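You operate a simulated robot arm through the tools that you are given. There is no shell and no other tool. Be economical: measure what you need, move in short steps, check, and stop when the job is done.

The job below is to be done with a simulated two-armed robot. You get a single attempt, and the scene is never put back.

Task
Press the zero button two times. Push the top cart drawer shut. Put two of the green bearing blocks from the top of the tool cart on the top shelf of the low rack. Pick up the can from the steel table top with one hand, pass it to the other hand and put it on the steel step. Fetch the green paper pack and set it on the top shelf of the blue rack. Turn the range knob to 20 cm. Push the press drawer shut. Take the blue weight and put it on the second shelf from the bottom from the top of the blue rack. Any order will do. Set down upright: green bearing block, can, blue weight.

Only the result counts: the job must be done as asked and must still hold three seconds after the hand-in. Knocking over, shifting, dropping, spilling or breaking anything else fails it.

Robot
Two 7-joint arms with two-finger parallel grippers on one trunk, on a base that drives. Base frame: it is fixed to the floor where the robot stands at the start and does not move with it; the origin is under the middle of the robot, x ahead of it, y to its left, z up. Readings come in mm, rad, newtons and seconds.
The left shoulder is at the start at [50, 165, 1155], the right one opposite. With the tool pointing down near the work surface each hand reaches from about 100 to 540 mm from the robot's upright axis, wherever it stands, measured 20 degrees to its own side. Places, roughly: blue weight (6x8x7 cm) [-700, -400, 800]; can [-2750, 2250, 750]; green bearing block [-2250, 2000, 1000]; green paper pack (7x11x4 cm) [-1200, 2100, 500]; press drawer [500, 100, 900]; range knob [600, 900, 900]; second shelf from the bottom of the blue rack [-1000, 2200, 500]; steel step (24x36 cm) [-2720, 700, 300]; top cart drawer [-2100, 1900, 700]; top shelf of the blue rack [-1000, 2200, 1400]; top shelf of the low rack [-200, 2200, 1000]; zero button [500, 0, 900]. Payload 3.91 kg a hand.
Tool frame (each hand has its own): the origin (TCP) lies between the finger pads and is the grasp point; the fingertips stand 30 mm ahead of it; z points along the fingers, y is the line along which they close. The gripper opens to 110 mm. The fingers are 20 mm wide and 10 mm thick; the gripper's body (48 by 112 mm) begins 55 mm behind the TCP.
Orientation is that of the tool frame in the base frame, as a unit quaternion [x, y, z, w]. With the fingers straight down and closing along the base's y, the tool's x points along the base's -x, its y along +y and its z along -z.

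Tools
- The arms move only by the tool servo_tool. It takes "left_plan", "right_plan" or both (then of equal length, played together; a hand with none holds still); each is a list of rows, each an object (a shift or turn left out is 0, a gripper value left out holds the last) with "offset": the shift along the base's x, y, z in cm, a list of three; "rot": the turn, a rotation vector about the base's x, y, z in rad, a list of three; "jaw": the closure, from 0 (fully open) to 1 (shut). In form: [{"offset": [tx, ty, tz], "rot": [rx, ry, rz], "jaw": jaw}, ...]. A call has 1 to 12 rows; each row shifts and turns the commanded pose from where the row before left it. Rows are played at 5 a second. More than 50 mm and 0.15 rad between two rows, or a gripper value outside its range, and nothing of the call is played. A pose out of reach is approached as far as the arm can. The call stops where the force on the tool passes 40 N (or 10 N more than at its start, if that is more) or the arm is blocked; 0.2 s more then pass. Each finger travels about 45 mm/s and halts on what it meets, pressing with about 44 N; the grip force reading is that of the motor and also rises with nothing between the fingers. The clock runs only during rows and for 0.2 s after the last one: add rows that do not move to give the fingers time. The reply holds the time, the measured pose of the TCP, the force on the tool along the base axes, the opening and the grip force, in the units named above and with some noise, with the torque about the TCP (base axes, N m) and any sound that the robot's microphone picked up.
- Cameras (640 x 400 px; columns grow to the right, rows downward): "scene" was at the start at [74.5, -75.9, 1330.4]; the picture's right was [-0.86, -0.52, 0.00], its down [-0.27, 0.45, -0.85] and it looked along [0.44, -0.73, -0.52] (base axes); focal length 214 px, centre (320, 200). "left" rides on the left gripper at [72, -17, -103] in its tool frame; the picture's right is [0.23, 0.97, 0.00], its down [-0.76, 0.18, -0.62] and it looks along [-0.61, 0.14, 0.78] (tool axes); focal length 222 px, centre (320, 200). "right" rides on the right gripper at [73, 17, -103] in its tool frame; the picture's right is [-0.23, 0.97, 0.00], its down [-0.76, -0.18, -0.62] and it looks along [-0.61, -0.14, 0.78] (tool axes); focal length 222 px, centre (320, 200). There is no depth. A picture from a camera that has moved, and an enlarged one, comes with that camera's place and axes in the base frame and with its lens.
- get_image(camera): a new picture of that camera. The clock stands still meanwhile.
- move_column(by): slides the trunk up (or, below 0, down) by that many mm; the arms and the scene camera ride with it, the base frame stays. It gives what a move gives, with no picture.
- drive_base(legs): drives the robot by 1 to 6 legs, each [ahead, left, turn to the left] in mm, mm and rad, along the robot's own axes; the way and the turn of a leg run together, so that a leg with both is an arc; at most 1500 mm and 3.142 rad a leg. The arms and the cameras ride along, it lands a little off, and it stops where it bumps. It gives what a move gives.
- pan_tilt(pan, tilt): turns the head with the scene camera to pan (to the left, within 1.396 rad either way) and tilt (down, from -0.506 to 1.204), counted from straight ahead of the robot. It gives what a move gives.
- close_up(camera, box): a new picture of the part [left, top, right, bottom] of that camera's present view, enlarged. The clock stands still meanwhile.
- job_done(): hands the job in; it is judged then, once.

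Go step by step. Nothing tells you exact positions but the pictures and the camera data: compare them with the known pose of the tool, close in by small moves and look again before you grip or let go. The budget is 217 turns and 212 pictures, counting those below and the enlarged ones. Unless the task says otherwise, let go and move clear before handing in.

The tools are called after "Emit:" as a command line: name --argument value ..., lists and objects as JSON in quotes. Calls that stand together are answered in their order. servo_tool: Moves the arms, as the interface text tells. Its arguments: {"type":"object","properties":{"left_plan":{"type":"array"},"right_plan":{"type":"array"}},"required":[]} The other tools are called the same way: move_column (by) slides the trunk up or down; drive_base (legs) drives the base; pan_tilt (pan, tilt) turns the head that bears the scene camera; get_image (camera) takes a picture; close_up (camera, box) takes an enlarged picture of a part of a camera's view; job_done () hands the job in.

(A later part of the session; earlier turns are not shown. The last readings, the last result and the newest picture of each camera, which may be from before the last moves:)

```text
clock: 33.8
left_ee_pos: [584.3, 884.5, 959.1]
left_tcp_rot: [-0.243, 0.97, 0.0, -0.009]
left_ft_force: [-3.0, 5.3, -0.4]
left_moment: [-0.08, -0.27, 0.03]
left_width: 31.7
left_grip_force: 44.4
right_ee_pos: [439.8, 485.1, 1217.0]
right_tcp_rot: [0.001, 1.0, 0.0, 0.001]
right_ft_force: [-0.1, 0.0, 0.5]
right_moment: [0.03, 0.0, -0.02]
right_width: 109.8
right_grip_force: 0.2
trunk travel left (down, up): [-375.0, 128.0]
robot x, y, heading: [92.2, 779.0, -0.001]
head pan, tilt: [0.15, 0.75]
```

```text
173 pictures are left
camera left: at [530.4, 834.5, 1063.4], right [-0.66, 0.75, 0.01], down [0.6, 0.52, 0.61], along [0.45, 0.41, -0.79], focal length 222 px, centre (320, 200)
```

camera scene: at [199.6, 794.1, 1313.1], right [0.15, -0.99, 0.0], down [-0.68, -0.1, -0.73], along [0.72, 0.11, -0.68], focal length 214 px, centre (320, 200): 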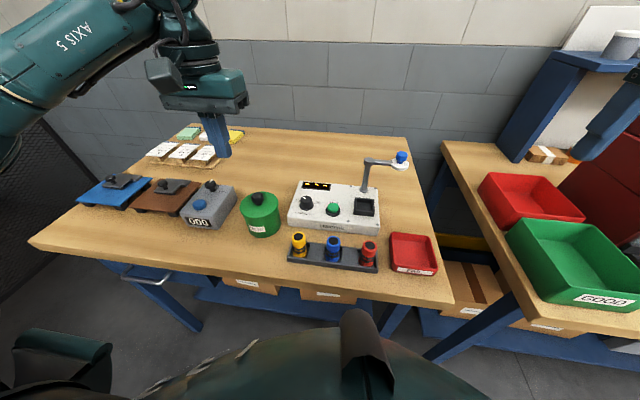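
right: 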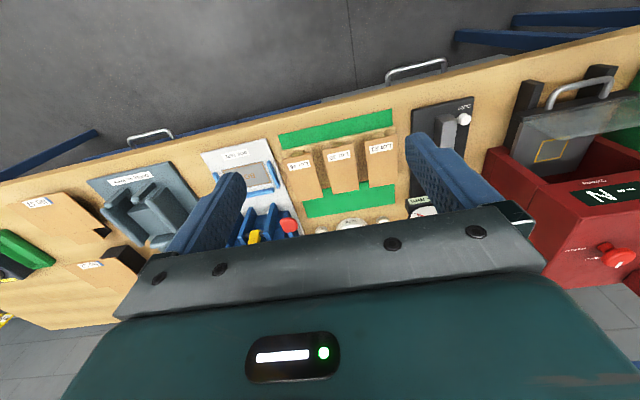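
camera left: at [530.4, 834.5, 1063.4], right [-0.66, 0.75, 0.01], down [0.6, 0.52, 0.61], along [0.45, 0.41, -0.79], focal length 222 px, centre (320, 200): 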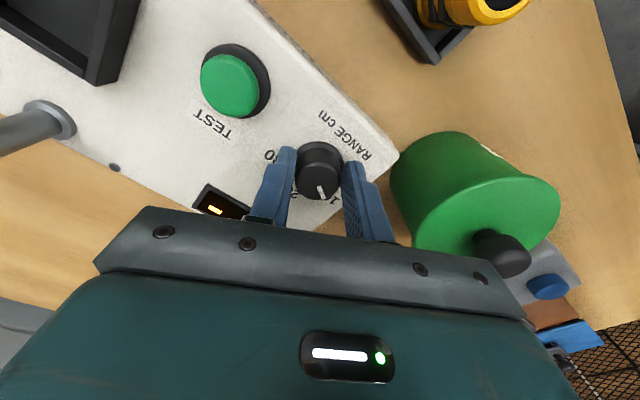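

Gripped, well centred. I turn clockwise by about 1 rad.

Emit:
servo_tool --left_plan '[{"rot": [0, 0, -0.14]}, {"rot": [0, 0, -0.14]}, {"rot": [0, 0, -0.14]}, {"rot": [0, 0, -0.14]}, {"rot": [0, 0, -0.14]}, {"rot": [0, 0, -0.14]}, {"rot": [0, 0, -0.14]}, {}]'

Emit:
close_up --camera "left" --box '[240, 110, 400, 230]'

```text
clock: 35.6
left_ee_pos: [585.0, 890.4, 957.9]
left_tcp_rot: [0.239, 0.971, 0.006, -0.01]
left_ft_force: [-3.6, 33.1, 4.9]
left_moment: [0.24, -0.64, 0.16]
left_width: 31.6
left_grip_force: 45.1
right_ee_pos: [440.5, 487.9, 1217.8]
right_tcp_rot: [0.001, 1.0, -0.002, 0.001]
right_ft_force: [0.4, -0.7, -0.3]
right_moment: [-0.06, 0.0, -0.04]
right_width: 110.0
right_grip_force: 0.0
trunk travel left (down, up): [-375.0, 128.0]
robot x, y, heading: [87.8, 780.9, -0.002]
head pan, tilt: [0.15, 0.75]
```

```text
3.33 times, centred on (320, 170) of left
camera zoom: at [514.0, 905.9, 1063.5], right [0.25, 0.97, 0.01], down [0.77, -0.21, 0.61], along [0.59, -0.14, -0.79], focal length 740 px, centre (320, 300)
```

zoom: 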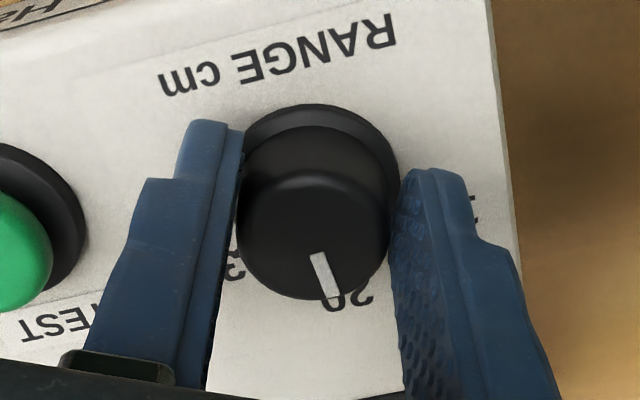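

The pointer now reads at 20. I open gently, lift, and check.

Emit:
servo_tool --left_plan '[{"offset": [0, -0.4, 0], "jaw": 0.9}, {"jaw": 0.55}, {}, {}, {"offset": [0, 0, 2]}, {"offset": [0, 0, 4]}, {"offset": [-3, 0, 3]}, {"offset": [-3, 0, 3]}, {}]'

Emit:
get_image --camera "left"

Emit:
close_up --camera "scene" --box '[270, 150, 370, 230]'

```text
clock: 37.6
left_ee_pos: [524.0, 880.1, 1078.9]
left_tcp_rot: [0.241, 0.97, 0.003, -0.009]
left_ft_force: [0.9, -0.5, 0.6]
left_moment: [-0.01, 0.02, -0.03]
left_width: 49.3
left_grip_force: 0.0
right_ee_pos: [440.7, 484.3, 1216.5]
right_tcp_rot: [0.002, 1.0, -0.001, 0.0]
right_ft_force: [-0.1, -0.4, 0.0]
right_moment: [0.01, -0.01, -0.03]
right_width: 110.0
right_grip_force: 0.0
trunk travel left (down, up): [-375.0, 128.0]
robot x, y, heading: [87.7, 783.0, 0.003]
head pan, tilt: [0.15, 0.75]
```

```text
171 pictures are left
camera left: at [453.3, 896.8, 1183.2], right [0.26, 0.97, 0.01], down [0.76, -0.21, 0.61], along [0.59, -0.15, -0.79], focal length 222 px, centre (320, 200)
```

left: 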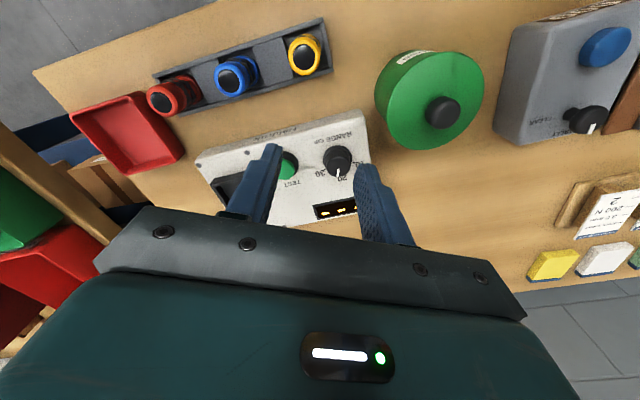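

```text
5.00 times, centred on (320, 190) of scene
camera zoom: at [198.9, 794.1, 1313.2], right [0.15, -0.99, 0.0], down [-0.67, -0.1, -0.73], along [0.72, 0.11, -0.68], focal length 1072 px, centre (320, 250)
```

zoom: 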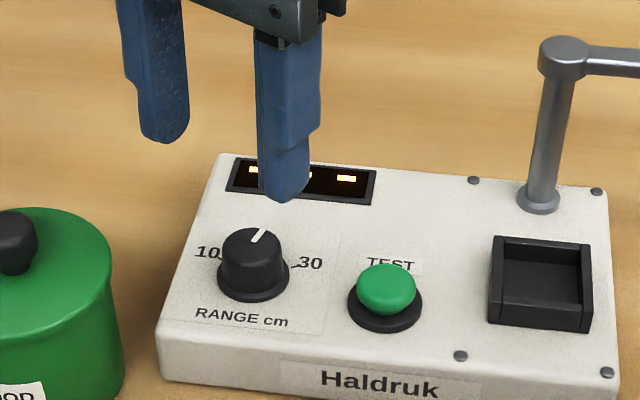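

Emit:
close_up --camera "left" --box '[300, 130, 380, 190]'

```text
6.67 times, centred on (340, 160) of left
camera zoom: at [453.3, 896.8, 1183.2], right [0.26, 0.97, 0.01], down [0.76, -0.21, 0.61], along [0.59, -0.15, -0.79], focal length 1481 px, centre (187, 467)
```

zoom: 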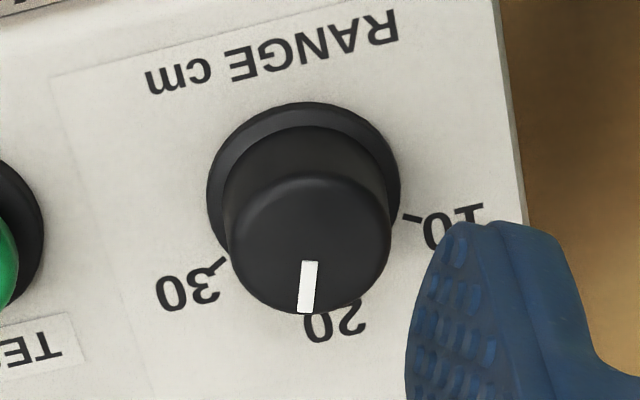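

The pointer slipped about 14° past 20 on release. I go back, grip again and turn it back by 0.24 rad, then open without shifting.

Emit:
servo_tool --left_plan '[{"offset": [3, 0.35, -3], "jaw": 0.5}, {"offset": [3, 0.35, -3]}, {"offset": [0, 0, -4]}, {"offset": [0, 0, -1.5]}, {"offset": [0, 0, -0.5]}, {"jaw": 0.7}, {"jaw": 0.8}, {"jaw": 1}, {}, {}]'

Emit:
close_up --camera "left" --box '[240, 110, 400, 230]'

```text
clock: 39.8
left_ee_pos: [585.8, 888.2, 959.5]
left_tcp_rot: [0.241, 0.971, 0.004, -0.007]
left_ft_force: [9.4, 12.5, 1.1]
left_moment: [0.34, -0.41, 0.07]
left_width: 31.2
left_grip_force: 44.9
right_ee_pos: [441.4, 486.2, 1216.4]
right_tcp_rot: [0.001, 1.0, -0.002, 0.0]
right_ft_force: [-1.3, -0.1, -0.6]
right_moment: [-0.01, 0.02, 0.02]
right_width: 110.1
right_grip_force: 0.0
trunk travel left (down, up): [-375.0, 128.0]
robot x, y, heading: [90.6, 780.6, -0.001]
head pan, tilt: [0.15, 0.75]
```

```text
3.33 times, centred on (320, 170) of left
camera zoom: at [515.3, 905.7, 1063.2], right [0.25, 0.97, 0.01], down [0.76, -0.2, 0.61], along [0.59, -0.15, -0.79], focal length 740 px, centre (320, 300)
```

zoom: 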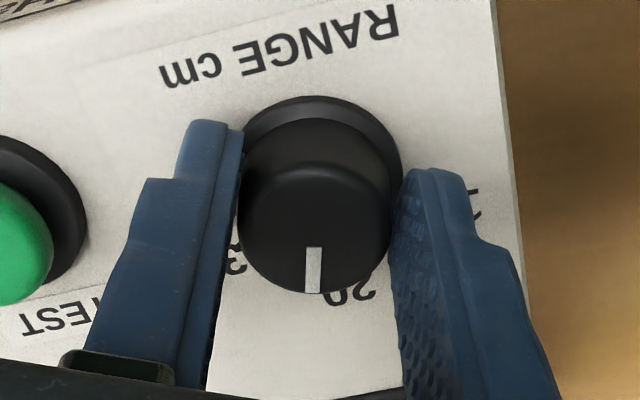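

Emit:
servo_tool --left_plan '[{"offset": [0.05, 0.1, 0], "rot": [0, 0, 0.12]}, {"rot": [0, 0, 0.12]}, {}]'

Emit:
close_up --camera "left" --box '[240, 110, 400, 230]'

```text
clock: 40.6
left_ee_pos: [585.8, 888.1, 958.7]
left_tcp_rot: [0.123, 0.992, 0.003, -0.007]
left_ft_force: [6.4, 9.2, 0.7]
left_moment: [0.35, -0.54, 0.02]
left_width: 31.6
left_grip_force: 44.9
right_ee_pos: [440.5, 484.1, 1217.1]
right_tcp_rot: [0.001, 1.0, 0.0, 0.0]
right_ft_force: [0.5, 0.1, -0.4]
right_moment: [0.0, 0.01, 0.0]
right_width: 110.2
right_grip_force: 0.0
trunk travel left (down, up): [-375.0, 128.0]
robot x, y, heading: [90.1, 781.3, 0.003]
head pan, tilt: [0.15, 0.75]
```

```text
3.33 times, centred on (320, 170) of left
camera zoom: at [512.8, 887.8, 1063.2], right [0.02, 1.0, 0.01], down [0.79, -0.02, 0.61], along [0.61, -0.01, -0.79], focal length 740 px, centre (320, 300)
```

zoom: 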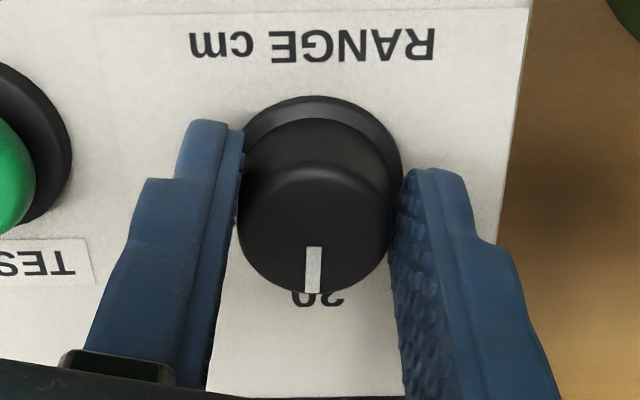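

Pointer points straight at 20. Now open without shifting and lift.

Emit:
servo_tool --left_plan '[{"jaw": 0.8}, {"jaw": 0.6}, {"jaw": 0.5}, {}, {}, {"offset": [0, 0, 2]}, {"offset": [0, 0, 4]}, {"offset": [-3, 0, 3]}, {"offset": [-3, 0, 3]}, {}]'

Emit:
close_up --camera "left" --box '[280, 110, 380, 190]'

Emit:
close_up --camera "scene" --box '[270, 150, 370, 230]'

```text
clock: 42.8
left_ee_pos: [525.2, 886.4, 1078.2]
left_tcp_rot: [0.124, 0.992, 0.004, -0.009]
left_ft_force: [0.4, -0.3, 0.4]
left_moment: [0.01, -0.01, -0.01]
left_width: 55.2
left_grip_force: 0.1
right_ee_pos: [440.9, 484.2, 1216.3]
right_tcp_rot: [0.001, 1.0, -0.001, -0.001]
right_ft_force: [0.2, 0.2, 0.4]
right_moment: [-0.01, 0.02, 0.02]
right_width: 109.9
right_grip_force: 0.0
trunk travel left (down, up): [-375.0, 128.0]
robot x, y, heading: [86.8, 779.9, -0.0]
head pan, tilt: [0.15, 0.75]
```

```text
5.00 times, centred on (330, 150) of left
camera zoom: at [451.8, 886.6, 1183.6], right [0.02, 1.0, 0.01], down [0.79, -0.02, 0.61], along [0.61, -0.01, -0.79], focal length 1111 px, centre (270, 450)
```

zoom: 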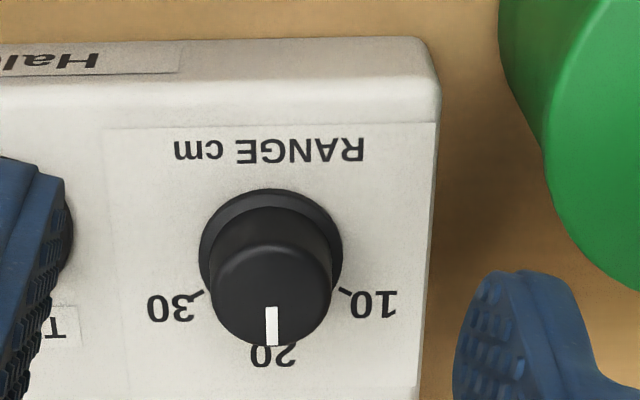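

```text
5.00 times, centred on (320, 190) of scene
camera zoom: at [198.9, 794.1, 1313.2], right [0.15, -0.99, 0.0], down [-0.67, -0.1, -0.73], along [0.72, 0.11, -0.68], focal length 1072 px, centre (320, 250)
```

zoom: 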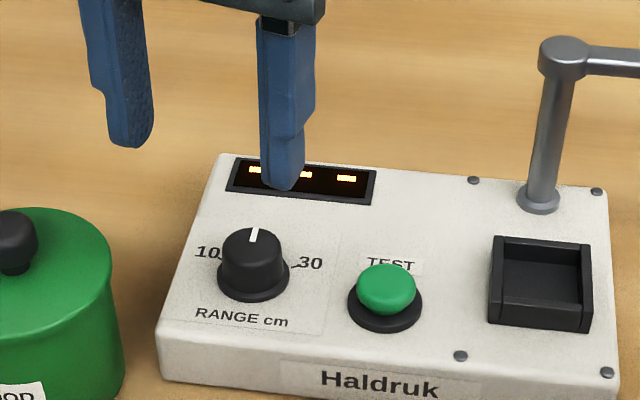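

The knob reads 20. I restore the left hand's pose, back away and turn left to look at the racks.

Emit:
servo_tool --left_plan '[{"offset": [-3, 0, 4], "rot": [0, 0, 0.13]}, {"offset": [-3, 0, 4], "rot": [0, 0, 0.12]}, {"offset": [-3, 2, 3]}, {"offset": [-1, 4, 0]}, {"offset": [0, 4, 0]}]'

Emit:
drive_base --legs '[[-500, 0, 0], [0, 0, 1.5708]]'

Emit:
pan_tilt --pan 0 --tilt 0.3

Emit:
get_image --camera "scene"

Emit:
pan_tilt --pan 1.2 --tilt 0.4

Emit:
get_image --camera "scene"

```text
clock: 44.0
left_ee_pos: [424.7, 987.8, 1189.7]
left_tcp_rot: [-0.001, 1.0, 0.001, -0.009]
left_ft_force: [0.1, 0.1, -0.6]
left_moment: [-0.02, 0.01, -0.02]
left_width: 54.7
left_grip_force: 0.0
right_ee_pos: [440.2, 486.1, 1217.0]
right_tcp_rot: [0.001, 1.0, 0.0, 0.001]
right_ft_force: [0.1, 0.6, 0.4]
right_moment: [0.0, 0.0, 0.01]
right_width: 109.9
right_grip_force: 0.0
trunk travel left (down, up): [-375.0, 128.0]
robot x, y, heading: [84.6, 781.7, -0.002]
head pan, tilt: [0.15, 0.75]
```

```text
clock: 46.6
left_ee_pos: [4.6, 985.0, 1190.3]
left_tcp_rot: [-0.007, 1.0, 0.001, -0.008]
left_ft_force: [0.9, 0.1, -0.4]
left_moment: [-0.03, -0.01, 0.0]
left_width: 55.3
left_grip_force: 0.1
right_ee_pos: [25.4, 482.7, 1215.2]
right_tcp_rot: [-0.005, 1.0, -0.001, 0.001]
right_ft_force: [-0.2, -0.2, -0.1]
right_moment: [0.0, -0.02, -0.05]
right_width: 110.2
right_grip_force: 0.0
trunk travel left (down, up): [-375.0, 128.0]
robot x, y, heading: [-334.0, 772.9, 0.007]
head pan, tilt: [0.15, 0.75]
stopped in leg 1: the robot was blocked; the commanded pose is now the measured one
```

```text
clock: 47.5
left_ee_pos: [4.1, 985.5, 1190.7]
left_tcp_rot: [-0.006, 1.0, 0.001, -0.007]
left_ft_force: [-0.2, -0.4, -0.3]
left_moment: [-0.02, -0.01, 0.04]
left_width: 55.0
left_grip_force: 0.1
right_ee_pos: [24.5, 483.9, 1217.1]
right_tcp_rot: [-0.005, 1.0, 0.0, 0.002]
right_ft_force: [0.3, -0.7, 0.0]
right_moment: [0.01, -0.01, 0.02]
right_width: 110.1
right_grip_force: 0.1
trunk travel left (down, up): [-375.0, 128.0]
robot x, y, heading: [-332.8, 776.9, 0.008]
head pan, tilt: [0.0, 0.3]
```

```text
164 pictures are left
camera scene: at [-208.7, 777.7, 1353.5], right [0.01, -1.0, 0.0], down [-0.3, 0.0, -0.96], along [0.95, 0.01, -0.3], focal length 214 px, centre (320, 200)
```

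scene: 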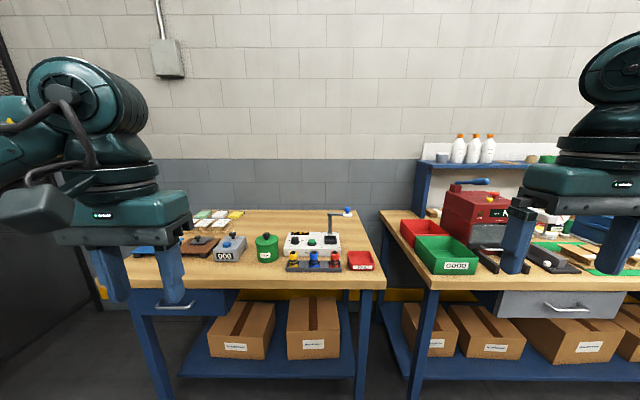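

```text
clock: 48.9
left_ee_pos: [4.3, 984.8, 1189.3]
left_tcp_rot: [-0.006, 1.0, 0.001, -0.007]
left_ft_force: [-0.1, -0.2, 0.1]
left_moment: [0.01, 0.02, -0.02]
left_width: 55.0
left_grip_force: 0.1
right_ee_pos: [24.1, 483.4, 1216.3]
right_tcp_rot: [-0.004, 1.0, 0.001, 0.001]
right_ft_force: [-0.2, 0.3, -0.3]
right_moment: [-0.03, 0.01, 0.0]
right_width: 110.0
right_grip_force: 0.1
trunk travel left (down, up): [-375.0, 128.0]
robot x, y, heading: [-335.5, 771.5, 0.01]
head pan, tilt: [1.201, 0.4]
```

```text
163 pictures are left
camera scene: at [-269.2, 863.4, 1344.3], right [0.94, -0.35, 0.0], down [-0.14, -0.36, -0.92], along [0.33, 0.86, -0.39], focal length 214 px, centre (320, 200)
```

scene: 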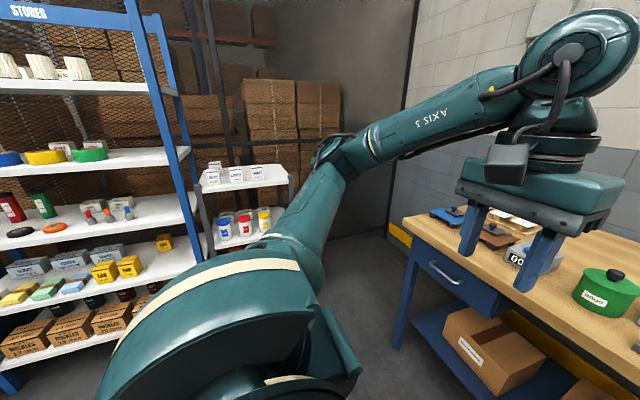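

Something behind blocked the base at x≈-335. I move ahead a bit, turn left and look at what's there.

Emit:
drive_base --legs '[[150, 0, 0], [0, 0, 1.5708]]'

Emit:
pan_tilt --pan 1.2 --tilt 0.4

Emit:
get_image --camera "scene"

Emit:
pan_tilt --pan 0 --tilt 0.35

Emit:
get_image --camera "scene"

```text
clock: 54.1
left_ee_pos: [-389.5, 1112.1, 1190.6]
left_tcp_rot: [0.709, -0.705, 0.004, 0.006]
left_ft_force: [0.2, -0.1, -0.5]
left_moment: [0.03, -0.04, -0.01]
left_width: 55.0
left_grip_force: 0.1
right_ee_pos: [112.7, 1129.9, 1217.6]
right_tcp_rot: [0.708, -0.706, -0.001, -0.001]
right_ft_force: [0.0, 0.5, -0.6]
right_moment: [0.02, 0.02, 0.02]
right_width: 109.9
right_grip_force: 0.1
trunk travel left (down, up): [-375.0, 128.0]
robot x, y, heading: [-182.6, 777.5, 1.571]
head pan, tilt: [1.201, 0.4]
```

```text
clock: 54.7
left_ee_pos: [-390.8, 1112.7, 1191.0]
left_tcp_rot: [0.709, -0.705, 0.004, 0.005]
left_ft_force: [0.2, -0.2, -0.4]
left_moment: [-0.01, -0.01, -0.01]
left_width: 54.9
left_grip_force: 0.2
right_ee_pos: [114.1, 1131.4, 1218.0]
right_tcp_rot: [0.709, -0.706, -0.001, -0.001]
right_ft_force: [0.2, 0.0, 0.7]
right_moment: [-0.01, -0.03, -0.03]
right_width: 110.1
right_grip_force: 0.0
trunk travel left (down, up): [-375.0, 128.0]
robot x, y, heading: [-178.5, 777.3, 1.576]
head pan, tilt: [1.201, 0.4]
```

```text
162 pictures are left
camera scene: at [-269.4, 840.3, 1344.3], right [0.36, 0.93, 0.0], down [0.36, -0.14, -0.92], along [-0.86, 0.33, -0.39], focal length 214 px, centre (320, 200)
```

scene: 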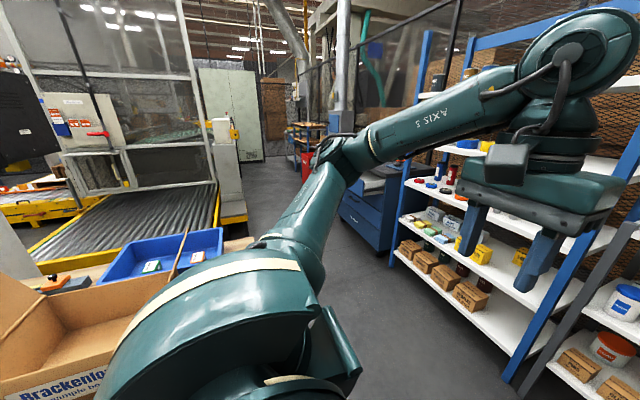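

```text
clock: 56.1
left_ee_pos: [-389.5, 1112.3, 1190.0]
left_tcp_rot: [0.71, -0.704, 0.004, 0.005]
left_ft_force: [-0.4, -0.6, -0.2]
left_moment: [-0.05, -0.01, -0.01]
left_width: 54.8
left_grip_force: 0.0
right_ee_pos: [112.6, 1130.3, 1217.5]
right_tcp_rot: [0.709, -0.705, -0.001, -0.001]
right_ft_force: [0.8, 0.1, 0.1]
right_moment: [-0.02, -0.01, 0.01]
right_width: 109.9
right_grip_force: 0.0
trunk travel left (down, up): [-375.0, 128.0]
robot x, y, heading: [-179.6, 772.8, 1.575]
head pan, tilt: [0.0, 0.351]
```

```text
161 pictures are left
camera scene: at [-183.3, 900.3, 1348.8], right [1.0, 0.0, 0.0], down [0.0, -0.34, -0.94], along [0.0, 0.94, -0.34], focal length 214 px, centre (320, 200)
```

scene: 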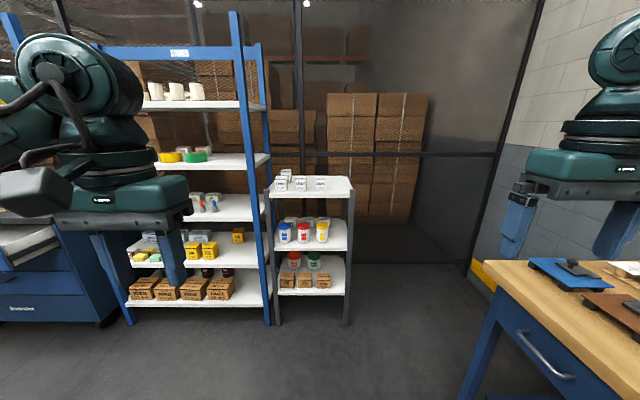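

A packing table with carton and tray is behind; the blue weight likely lies on that or another table. I shift right and turn to face it.

Emit:
drive_base --legs '[[0, -200, 0], [0, 0, 1.5708]]'

Emit:
pan_tilt --pan 0.2 --tilt 0.45

Emit:
get_image --camera "scene"

Emit:
pan_tilt --pan 1.1 --tilt 0.45

Emit:
get_image --camera "scene"

```text
clock: 62.3
left_ee_pos: [-312.4, 561.9, 1190.4]
left_tcp_rot: [1.0, 0.015, 0.007, 0.002]
left_ft_force: [-0.3, 0.0, -0.2]
left_moment: [-0.01, -0.01, 0.01]
left_width: 55.0
left_grip_force: 0.1
right_ee_pos: [-342.2, 1063.5, 1216.6]
right_tcp_rot: [1.0, 0.013, -0.002, 0.0]
right_ft_force: [-0.4, 0.3, 0.8]
right_moment: [0.0, 0.02, 0.01]
right_width: 109.9
right_grip_force: 0.1
trunk travel left (down, up): [-375.0, 128.0]
robot x, y, heading: [21.1, 778.2, -3.113]
head pan, tilt: [0.0, 0.351]
```

```text
clock: 63.0
left_ee_pos: [-312.8, 561.0, 1190.6]
left_tcp_rot: [1.0, 0.015, 0.007, 0.001]
left_ft_force: [-0.4, -0.8, -0.6]
left_moment: [-0.03, 0.04, -0.02]
left_width: 54.7
left_grip_force: 0.0
right_ee_pos: [-342.1, 1065.0, 1217.9]
right_tcp_rot: [1.0, 0.013, -0.002, -0.002]
right_ft_force: [0.6, 0.4, -0.8]
right_moment: [0.0, 0.02, 0.03]
right_width: 110.1
right_grip_force: 0.0
trunk travel left (down, up): [-375.0, 128.0]
robot x, y, heading: [15.9, 779.4, -3.108]
head pan, tilt: [0.201, 0.45]
```

```text
160 pictures are left
camera scene: at [-101.7, 757.4, 1339.7], right [-0.22, 0.97, 0.0], down [0.42, 0.1, -0.9], along [-0.88, -0.2, -0.43], focal length 214 px, centre (320, 200)
```

scene: 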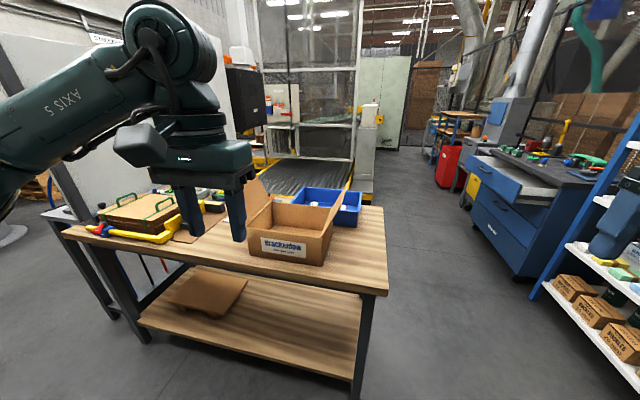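

```text
clock: 64.2
left_ee_pos: [-311.7, 562.4, 1189.7]
left_tcp_rot: [1.0, 0.015, 0.008, 0.0]
left_ft_force: [0.3, -0.1, 0.0]
left_moment: [0.0, 0.01, -0.04]
left_width: 54.8
left_grip_force: 0.0
right_ee_pos: [-342.1, 1063.9, 1216.7]
right_tcp_rot: [1.0, 0.014, -0.001, 0.0]
right_ft_force: [0.2, -0.8, 0.8]
right_moment: [-0.01, -0.02, 0.0]
right_width: 110.1
right_grip_force: 0.1
trunk travel left (down, up): [-375.0, 128.0]
robot x, y, heading: [21.1, 773.0, -3.113]
head pan, tilt: [1.1, 0.45]
```

```text
159 pictures are left
camera scene: at [-51.8, 695.1, 1339.6], right [-0.9, 0.43, 0.0], down [0.19, 0.39, -0.9], along [-0.39, -0.81, -0.44], focal length 214 px, centre (320, 200)
```

scene: 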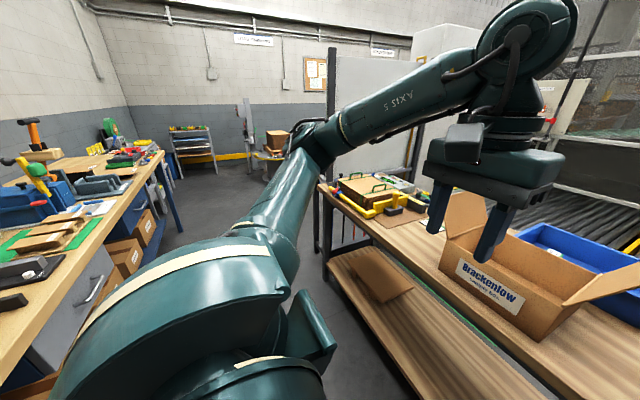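

The weight must be at the far left end of the packing table, near the toolbox. I drive along the aisle to face it.

Emit:
drive_base --legs '[[0, 1100, -0.028]]'

Emit:
pan_tilt --pan 0.05 --tilt 0.65

Emit:
get_image --camera "scene"

Emit:
get_image --camera "left"

```text
clock: 74.2
left_ee_pos: [-302.2, -536.8, 1190.4]
left_tcp_rot: [1.0, 0.002, 0.007, 0.002]
left_ft_force: [-0.3, 0.0, 0.1]
left_moment: [-0.01, -0.01, -0.02]
left_width: 55.0
left_grip_force: 0.0
right_ee_pos: [-319.1, -32.8, 1217.9]
right_tcp_rot: [1.0, 0.001, -0.002, 0.0]
right_ft_force: [1.0, 0.1, -0.8]
right_moment: [-0.01, 0.03, 0.0]
right_width: 110.1
right_grip_force: 0.1
trunk travel left (down, up): [-375.0, 128.0]
robot x, y, heading: [34.1, -326.5, -3.14]
head pan, tilt: [1.1, 0.45]
```

```text
clock: 75.5
left_ee_pos: [-301.7, -535.8, 1190.4]
left_tcp_rot: [1.0, 0.002, 0.006, 0.001]
left_ft_force: [-0.8, -0.5, -0.3]
left_moment: [-0.02, 0.01, 0.0]
left_width: 55.3
left_grip_force: 0.0
right_ee_pos: [-319.6, -32.7, 1217.3]
right_tcp_rot: [1.0, 0.001, -0.002, -0.001]
right_ft_force: [-0.2, -0.1, -0.6]
right_moment: [-0.02, 0.01, 0.01]
right_width: 110.0
right_grip_force: 0.2
trunk travel left (down, up): [-375.0, 128.0]
robot x, y, heading: [34.1, -329.0, -3.143]
head pan, tilt: [0.051, 0.649]
```

```text
158 pictures are left
camera scene: at [-83.6, -332.5, 1321.8], right [-0.05, 1.0, 0.0], down [0.6, 0.03, -0.8], along [-0.8, -0.04, -0.6], focal length 214 px, centre (320, 200)
```

scene: 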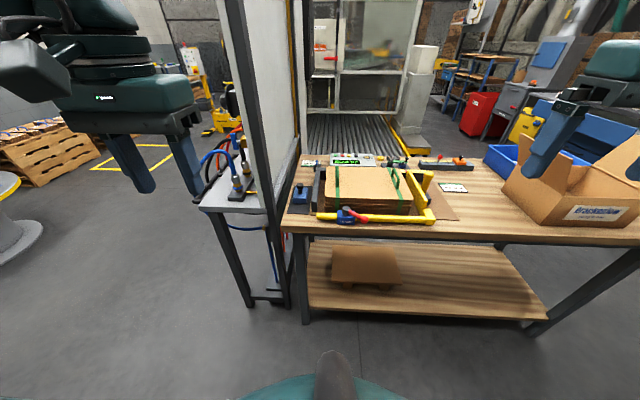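

```text
157 pictures are left
camera left: at [-231.2, -519.6, 1294.3], right [0.23, -0.97, 0.01], down [-0.77, -0.18, 0.61], along [-0.6, -0.15, -0.79], focal length 222 px, centre (320, 200)
```

left: 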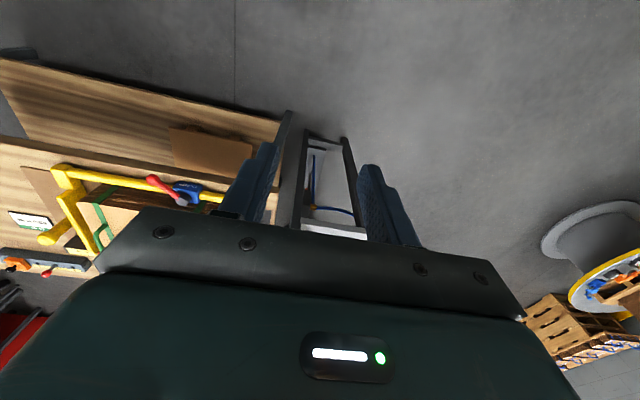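

Emit:
close_up --camera "scene" --box '[260, 140, 480, 280]'

```text
2.86 times, centred on (370, 210) of scene
camera zoom: at [-83.6, -332.5, 1321.8], right [-0.05, 1.0, 0.0], down [0.6, 0.03, -0.8], along [-0.8, -0.04, -0.6], focal length 613 px, centre (177, 171)
```

zoom: 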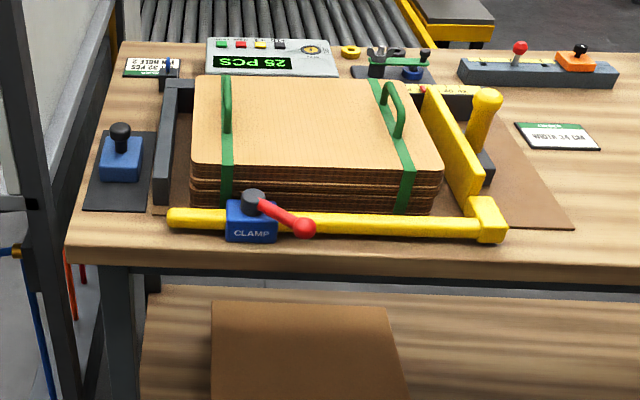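

The blue weight with its black knob sits on a black mat at about (-745,-440), between a panel post and a gray fence. I tuck the left arm and drive closer.

Emit:
servo_tool --left_plan '[{"offset": [4, 3, 0]}, {"offset": [4, 3, 0]}, {"offset": [4, 2, 0]}]'

Emit:
drive_base --legs '[[290, 60, 0]]'

Emit:
pan_tilt --pan 0.05 --tilt 0.8

Emit:
get_image --camera "scene"

Emit:
get_image --camera "right"

```text
clock: 76.3
left_ee_pos: [-181.7, -457.1, 1190.6]
left_tcp_rot: [1.0, 0.002, 0.008, 0.002]
left_ft_force: [-0.3, -0.3, 0.2]
left_moment: [0.0, -0.01, 0.0]
left_width: 55.1
left_grip_force: 0.1
right_ee_pos: [-318.7, -33.1, 1216.5]
right_tcp_rot: [1.0, 0.001, -0.002, 0.001]
right_ft_force: [-0.3, 0.2, -0.7]
right_moment: [0.0, -0.03, 0.01]
right_width: 109.8
right_grip_force: 0.0
trunk travel left (down, up): [-375.0, 128.0]
robot x, y, heading: [31.3, -329.3, -3.14]
head pan, tilt: [0.051, 0.649]
```

```text
clock: 78.4
left_ee_pos: [-471.1, -518.1, 1190.8]
left_tcp_rot: [1.0, 0.004, 0.007, 0.0]
left_ft_force: [-0.1, 0.8, 0.2]
left_moment: [-0.02, -0.04, -0.01]
left_width: 55.0
left_grip_force: 0.1
right_ee_pos: [-610.2, -93.9, 1217.7]
right_tcp_rot: [1.0, 0.001, 0.0, 0.0]
right_ft_force: [-0.3, -0.1, -0.8]
right_moment: [0.0, 0.01, -0.01]
right_width: 109.8
right_grip_force: 0.1
trunk travel left (down, up): [-375.0, 128.0]
robot x, y, heading: [-256.2, -389.8, -3.141]
head pan, tilt: [0.051, 0.649]
```

```text
clock: 79.1
left_ee_pos: [-472.1, -517.1, 1190.0]
left_tcp_rot: [1.0, 0.004, 0.007, 0.001]
left_ft_force: [0.0, -0.3, -0.1]
left_moment: [-0.03, -0.03, 0.0]
left_width: 55.1
left_grip_force: 0.0
right_ee_pos: [-609.4, -93.9, 1217.8]
right_tcp_rot: [1.0, 0.001, -0.002, 0.0]
right_ft_force: [0.6, -0.3, -0.6]
right_moment: [-0.02, 0.03, -0.02]
right_width: 109.9
right_grip_force: 0.1
trunk travel left (down, up): [-375.0, 128.0]
robot x, y, heading: [-256.6, -390.3, -3.137]
head pan, tilt: [0.051, 0.799]
```

```text
155 pictures are left
camera scene: at [-367.0, -392.5, 1309.3], right [-0.05, 1.0, 0.0], down [0.72, 0.04, -0.7], along [-0.7, -0.04, -0.72], focal length 214 px, centre (320, 200)
```

scene: 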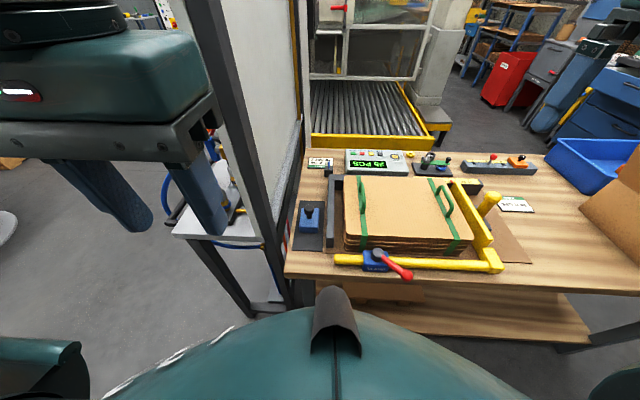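

```text
154 pictures are left
camera right: at [-536.9, -111.1, 1321.1], right [-0.22, -0.97, 0.0], down [-0.76, 0.18, 0.63], along [-0.61, 0.14, -0.78], focal length 222 px, centre (320, 200)
```

right: 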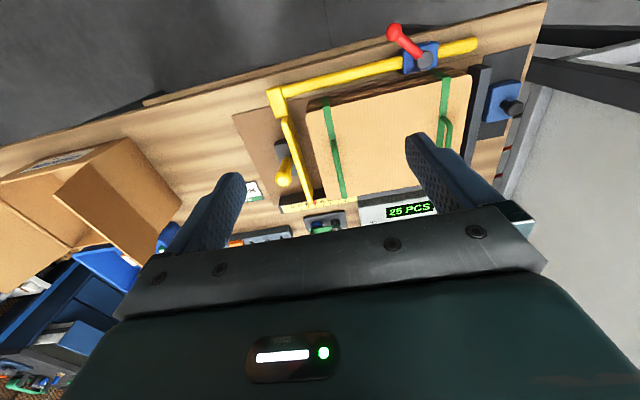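

Emit:
close_up --camera "right" --box '[440, 40, 560, 180]'

Emit:
close_up --camera "scene" --box '[270, 160, 390, 280]'

```text
2.86 times, centred on (500, 110) of right
camera zoom: at [-536.9, -111.1, 1321.1], right [-0.22, -0.97, 0.0], down [-0.76, 0.18, 0.63], along [-0.61, 0.14, -0.78], focal length 635 px, centre (-194, 457)
```

zoom: 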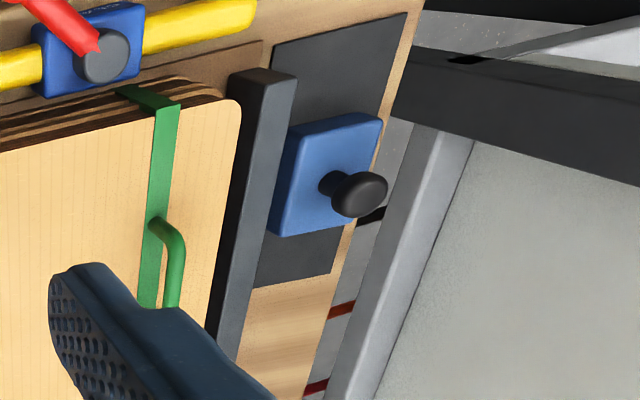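

```text
3.33 times, centred on (330, 220) of scene
camera zoom: at [-367.0, -392.5, 1309.3], right [-0.05, 1.0, 0.0], down [0.72, 0.04, -0.7], along [-0.7, -0.04, -0.72], focal length 715 px, centre (287, 133)
```

zoom: 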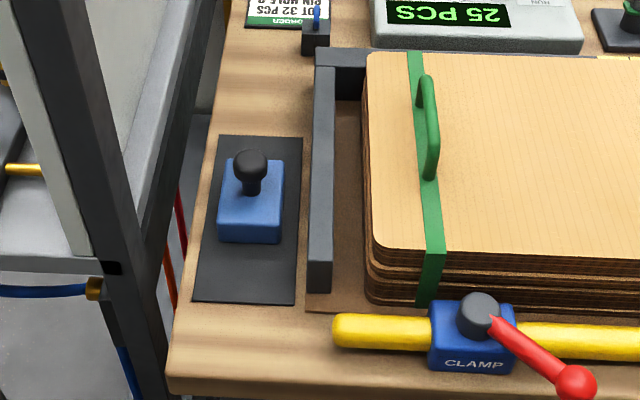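

The weight's block is about 55 mm wide at (-749,-445), 25 mm clear of the fence, so a tilted grasp closing along y fits (the tilt I also need for the shelf). I shift left, then bring the right hand over, tilted 0.6 rad.

Emit:
drive_base --legs '[[0, 120, 0]]'

Emit:
servo_tool --right_plan '[{"offset": [-1, -4, -2], "rot": [0, 0.15, 0], "jaw": 0.364}, {"offset": [-1, -4, -2], "rot": [0, 0.15, 0]}, {"offset": [-1, -4, -2], "rot": [0, 0.15, 0]}, {"offset": [-1, -4, -2], "rot": [0, 0.15, 0]}, {"offset": [-1, -4, -2]}, {"offset": [-1, -3, -3]}, {"offset": [-1, 0, -4]}, {"offset": [0, 0, -4]}, {}]'

Emit:
get_image --camera "right"

Emit:
get_image --camera "scene"

```text
clock: 80.8
left_ee_pos: [-471.1, -637.9, 1189.8]
left_tcp_rot: [1.0, 0.004, 0.007, 0.001]
left_ft_force: [0.1, -0.1, 0.0]
left_moment: [0.0, 0.03, -0.02]
left_width: 55.0
left_grip_force: 0.1
right_ee_pos: [-608.9, -215.8, 1217.2]
right_tcp_rot: [1.0, 0.001, -0.001, 0.0]
right_ft_force: [-0.2, -1.0, -0.6]
right_moment: [0.01, 0.02, 0.0]
right_width: 110.0
right_grip_force: 0.1
trunk travel left (down, up): [-375.0, 128.0]
robot x, y, heading: [-257.8, -509.0, -3.144]
head pan, tilt: [0.051, 0.799]
```

```text
clock: 82.8
left_ee_pos: [-470.5, -638.2, 1189.9]
left_tcp_rot: [1.0, 0.003, 0.007, 0.001]
left_ft_force: [0.7, 0.7, 1.0]
left_moment: [-0.06, 0.01, 0.01]
left_width: 55.0
left_grip_force: 0.1
right_ee_pos: [-671.5, -417.7, 1025.0]
right_tcp_rot: [0.955, 0.001, -0.298, -0.001]
right_ft_force: [-0.1, -0.4, 0.9]
right_moment: [0.04, 0.0, -0.02]
right_width: 70.1
right_grip_force: 0.0
right hand out of reach, approached as far as the arm can: row 6, 8
trunk travel left (down, up): [-375.0, 128.0]
robot x, y, heading: [-251.2, -506.1, -3.141]
head pan, tilt: [0.051, 0.799]
```

```text
151 pictures are left
camera right: at [-553.3, -434.3, 1069.1], right [-0.18, -0.97, 0.13], down [-0.27, 0.18, 0.95], along [-0.94, 0.14, -0.3], focal length 222 px, centre (320, 200)
```

right: 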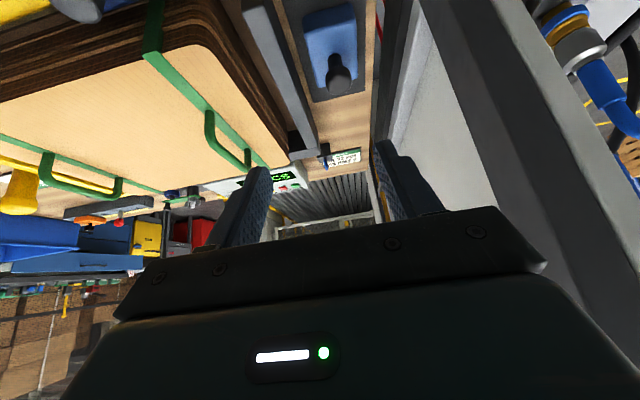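

```text
150 pictures are left
camera scene: at [-366.6, -512.7, 1309.2], right [-0.05, 1.0, 0.0], down [0.72, 0.04, -0.7], along [-0.7, -0.04, -0.72], focal length 214 px, centre (320, 200)
```

scene: 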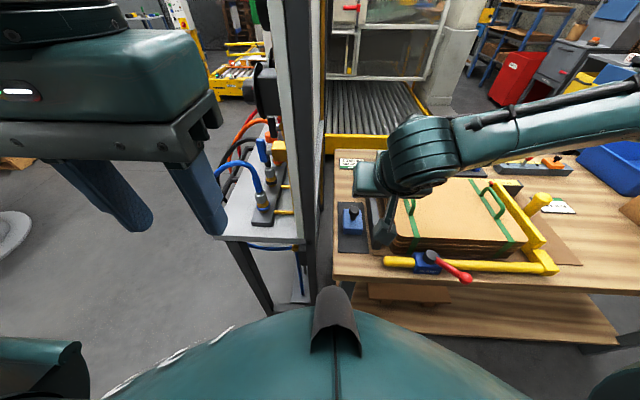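

The arm reported near-limit poses on the way; I try continuing toward the pre-grasp point, which is lower and further out.

Emit:
servo_tool --right_plan '[{"offset": [-2, -1, -3]}, {"offset": [-1, -1, -4]}, {}]'

```text
clock: 83.6
left_ee_pos: [-470.5, -637.4, 1190.4]
left_tcp_rot: [1.0, 0.003, 0.006, 0.001]
left_ft_force: [-0.5, -0.1, 1.2]
left_moment: [0.01, 0.01, -0.01]
left_width: 54.7
left_grip_force: 0.1
right_ee_pos: [-697.0, -397.6, 971.2]
right_tcp_rot: [0.955, 0.002, -0.296, 0.001]
right_ft_force: [-1.0, -0.1, 0.0]
right_moment: [0.01, -0.01, 0.04]
right_width: 69.9
right_grip_force: 0.0
right hand out of reach, approached as far as the arm can: row 1, 2
trunk travel left (down, up): [-375.0, 128.0]
robot x, y, heading: [-256.8, -510.2, -3.138]
head pan, tilt: [0.051, 0.799]
```

The right arm cannot cross this far over, so the robot must stand more to its left. I pull the hand back, drive left 110 mm, and retry.

Emit:
servo_tool --right_plan '[{"offset": [4, 2, 2]}, {"offset": [2, 4, 0]}, {"offset": [0, 4, 0]}]'

Emit:
drive_base --legs '[[0, 110, 0]]'

Emit:
get_image --camera "scene"

```text
clock: 84.4
left_ee_pos: [-471.0, -637.9, 1190.0]
left_tcp_rot: [1.0, 0.003, 0.008, 0.002]
left_ft_force: [-0.1, 0.0, -0.6]
left_moment: [-0.03, 0.01, -0.01]
left_width: 55.3
left_grip_force: 0.1
right_ee_pos: [-638.7, -297.4, 990.7]
right_tcp_rot: [0.955, 0.002, -0.296, 0.0]
right_ft_force: [0.0, -0.7, 0.2]
right_moment: [0.01, 0.0, 0.01]
right_width: 70.4
right_grip_force: 0.1
right hand out of reach, approached as far as the arm can: row 3
trunk travel left (down, up): [-375.0, 128.0]
robot x, y, heading: [-258.6, -509.6, -3.14]
head pan, tilt: [0.051, 0.799]
```

```text
clock: 86.0
left_ee_pos: [-470.7, -746.1, 1190.0]
left_tcp_rot: [1.0, 0.003, 0.007, 0.0]
left_ft_force: [-0.8, -0.5, 0.5]
left_moment: [-0.01, 0.0, 0.0]
left_width: 54.9
left_grip_force: 0.1
right_ee_pos: [-640.8, -408.3, 990.9]
right_tcp_rot: [0.955, 0.001, -0.297, 0.0]
right_ft_force: [0.3, 0.5, 0.1]
right_moment: [-0.01, 0.03, 0.04]
right_width: 70.2
right_grip_force: 0.1
trunk travel left (down, up): [-375.0, 128.0]
robot x, y, heading: [-253.1, -617.8, -3.14]
head pan, tilt: [0.051, 0.799]
```

```text
149 pictures are left
camera scene: at [-366.5, -622.1, 1309.2], right [-0.05, 1.0, 0.0], down [0.72, 0.04, -0.7], along [-0.7, -0.04, -0.72], focal length 214 px, centre (320, 200)
```

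scene: 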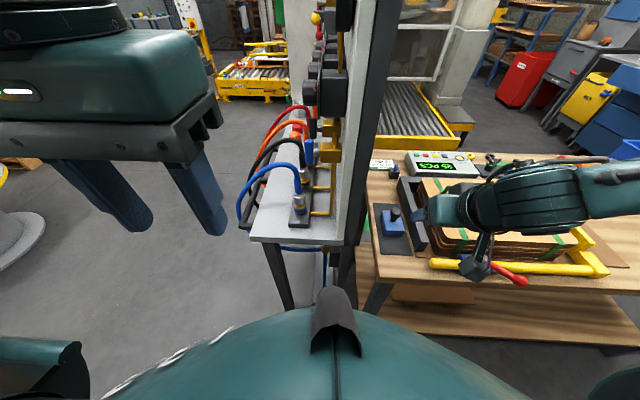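

Emit:
servo_tool --right_plan '[{"offset": [-2.5, -2, -3]}, {"offset": [-2.5, -1.7, -3]}, {"offset": [0, 0, -2]}, {}]'

Emit:
get_image --camera "right"

Emit:
close_up --camera "scene" --box '[340, 140, 500, 280]'

```text
clock: 87.0
left_ee_pos: [-470.4, -747.0, 1189.3]
left_tcp_rot: [1.0, 0.003, 0.007, 0.001]
left_ft_force: [0.0, -0.3, 0.2]
left_moment: [0.03, 0.01, 0.01]
left_width: 55.0
left_grip_force: 0.1
right_ee_pos: [-692.0, -444.2, 909.4]
right_tcp_rot: [0.955, 0.002, -0.297, 0.0]
right_ft_force: [-0.2, -0.2, 0.9]
right_moment: [-0.01, 0.02, 0.02]
right_width: 70.1
right_grip_force: 0.1
trunk travel left (down, up): [-375.0, 128.0]
robot x, y, heading: [-255.3, -618.6, -3.139]
head pan, tilt: [0.051, 0.799]
```

```text
148 pictures are left
camera right: at [-572.7, -460.9, 956.3], right [-0.18, -0.97, 0.13], down [-0.28, 0.18, 0.95], along [-0.94, 0.14, -0.3], focal length 222 px, centre (320, 200)
```

right: 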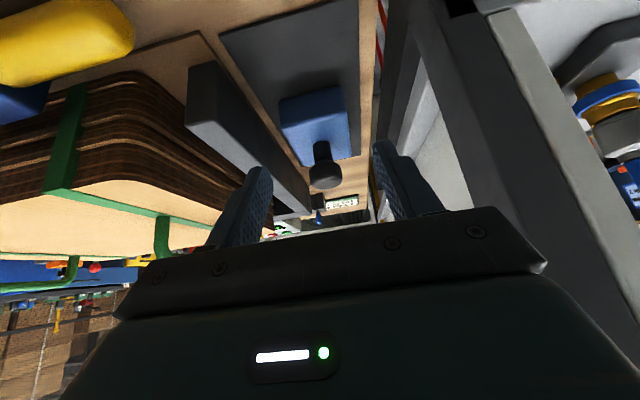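

```text
2.86 times, centred on (420, 210) of scene
camera zoom: at [-366.4, -621.8, 1309.2], right [-0.05, 1.0, 0.0], down [0.72, 0.04, -0.7], along [-0.7, -0.04, -0.72], focal length 613 px, centre (34, 171)
```

zoom: 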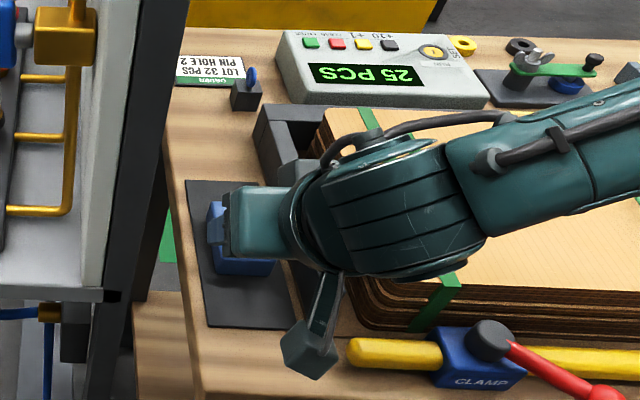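

Reached and lined up with the weight. I advance along the fingers to straddle the block.

Emit:
servo_tool --right_plan '[{"offset": [-2, 0, -2.7]}, {"offset": [-2, 0, -2.7]}, {"offset": [-1.15, 0, -1.5]}, {}]'

Emit:
get_image --camera "right"

Emit:
close_up --camera "scene" --box '[340, 140, 500, 280]'

```text
clock: 87.7
left_ee_pos: [-468.0, -748.2, 1190.6]
left_tcp_rot: [1.0, 0.003, 0.005, 0.001]
left_ft_force: [0.7, -0.3, 0.1]
left_moment: [-0.05, 0.03, 0.03]
left_width: 55.1
left_grip_force: 0.0
right_ee_pos: [-721.7, -437.7, 876.4]
right_tcp_rot: [0.955, 0.009, -0.295, 0.013]
right_ft_force: [15.4, -8.9, 21.0]
right_moment: [0.84, -0.29, -0.76]
right_width: 65.1
right_grip_force: 0.0
right hand out of reach, approached as far as the arm can: row 2, 3
trunk travel left (down, up): [-375.0, 128.0]
robot x, y, heading: [-257.4, -619.3, -3.134]
head pan, tilt: [0.051, 0.799]
stopped in row 3 (right hand): the force on the tool passed its limit at 47 N (the readings are from after the stop); the commanded pose is now the measured one
```

```text
146 pictures are left
camera right: at [-604.0, -451.4, 922.3], right [-0.17, -0.98, 0.15], down [-0.28, 0.19, 0.94], along [-0.95, 0.11, -0.31], focal length 222 px, centre (320, 200)
```

right: 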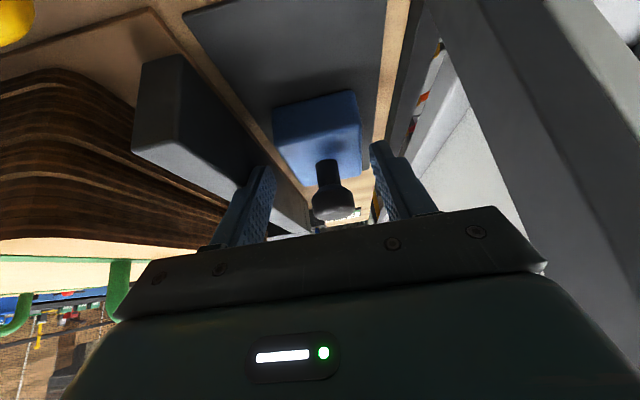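

```text
2.86 times, centred on (420, 210) of scene
camera zoom: at [-363.1, -623.0, 1310.0], right [-0.05, 1.0, 0.0], down [0.71, 0.04, -0.7], along [-0.7, -0.04, -0.72], focal length 613 px, centre (34, 171)
```

zoom: 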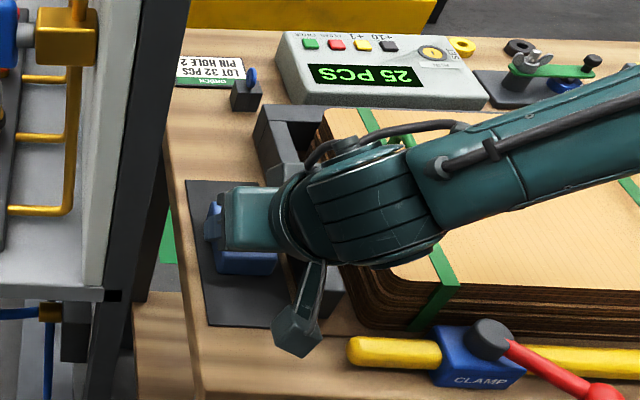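

The wrist touched the cardboard stack, so this tilt is blocked here. I back off at once and look for any harm.

Emit:
servo_tool --right_plan '[{"offset": [1, 0, 2]}, {"offset": [2, 0, 3]}, {"offset": [2, 0, 4]}, {"offset": [0, 2, 4]}, {"offset": [0, 4, 2]}, {}]'

Emit:
close_up --camera "scene" --box '[340, 140, 540, 300]'

Emit:
get_image --camera "right"

```text
clock: 89.1
left_ee_pos: [-471.2, -747.4, 1189.5]
left_tcp_rot: [1.0, 0.004, 0.007, 0.001]
left_ft_force: [-0.2, 0.5, -0.1]
left_moment: [0.02, -0.01, 0.01]
left_width: 54.9
left_grip_force: 0.0
right_ee_pos: [-673.8, -374.4, 1023.7]
right_tcp_rot: [0.956, 0.007, -0.293, 0.009]
right_ft_force: [0.2, -0.3, -0.5]
right_moment: [0.0, 0.01, -0.02]
right_width: 69.8
right_grip_force: 0.1
trunk travel left (down, up): [-375.0, 128.0]
robot x, y, heading: [-251.4, -618.6, -3.136]
head pan, tilt: [0.051, 0.799]
```

```text
2.50 times, centred on (440, 220) of scene
camera zoom: at [-366.5, -622.6, 1309.2], right [-0.05, 1.0, 0.0], down [0.72, 0.04, -0.7], along [-0.7, -0.04, -0.72], focal length 536 px, centre (20, 150)
```

zoom: 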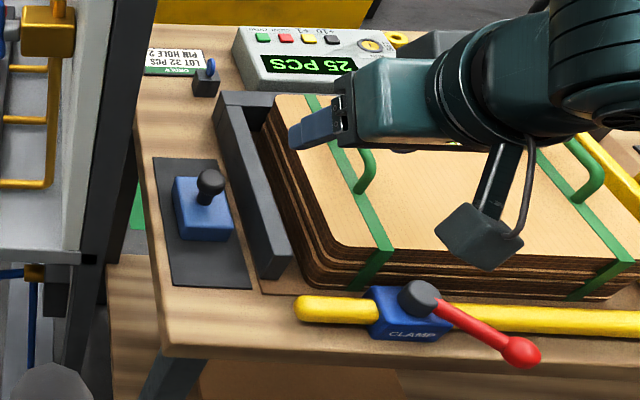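

```text
143 pictures are left
camera right: at [-556.1, -388.9, 1070.1], right [-0.17, -0.98, 0.14], down [-0.29, 0.19, 0.94], along [-0.94, 0.12, -0.31], focal length 222 px, centre (320, 200)
```

right: 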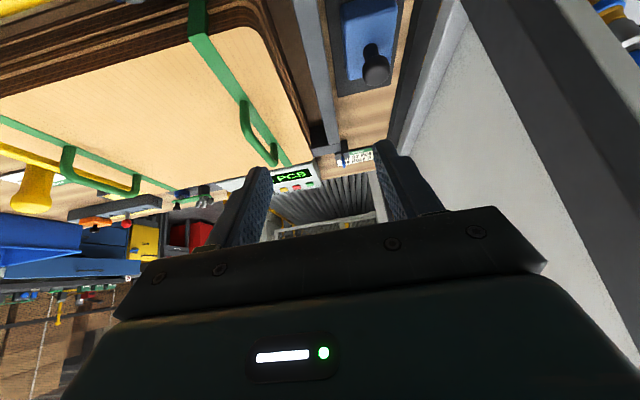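

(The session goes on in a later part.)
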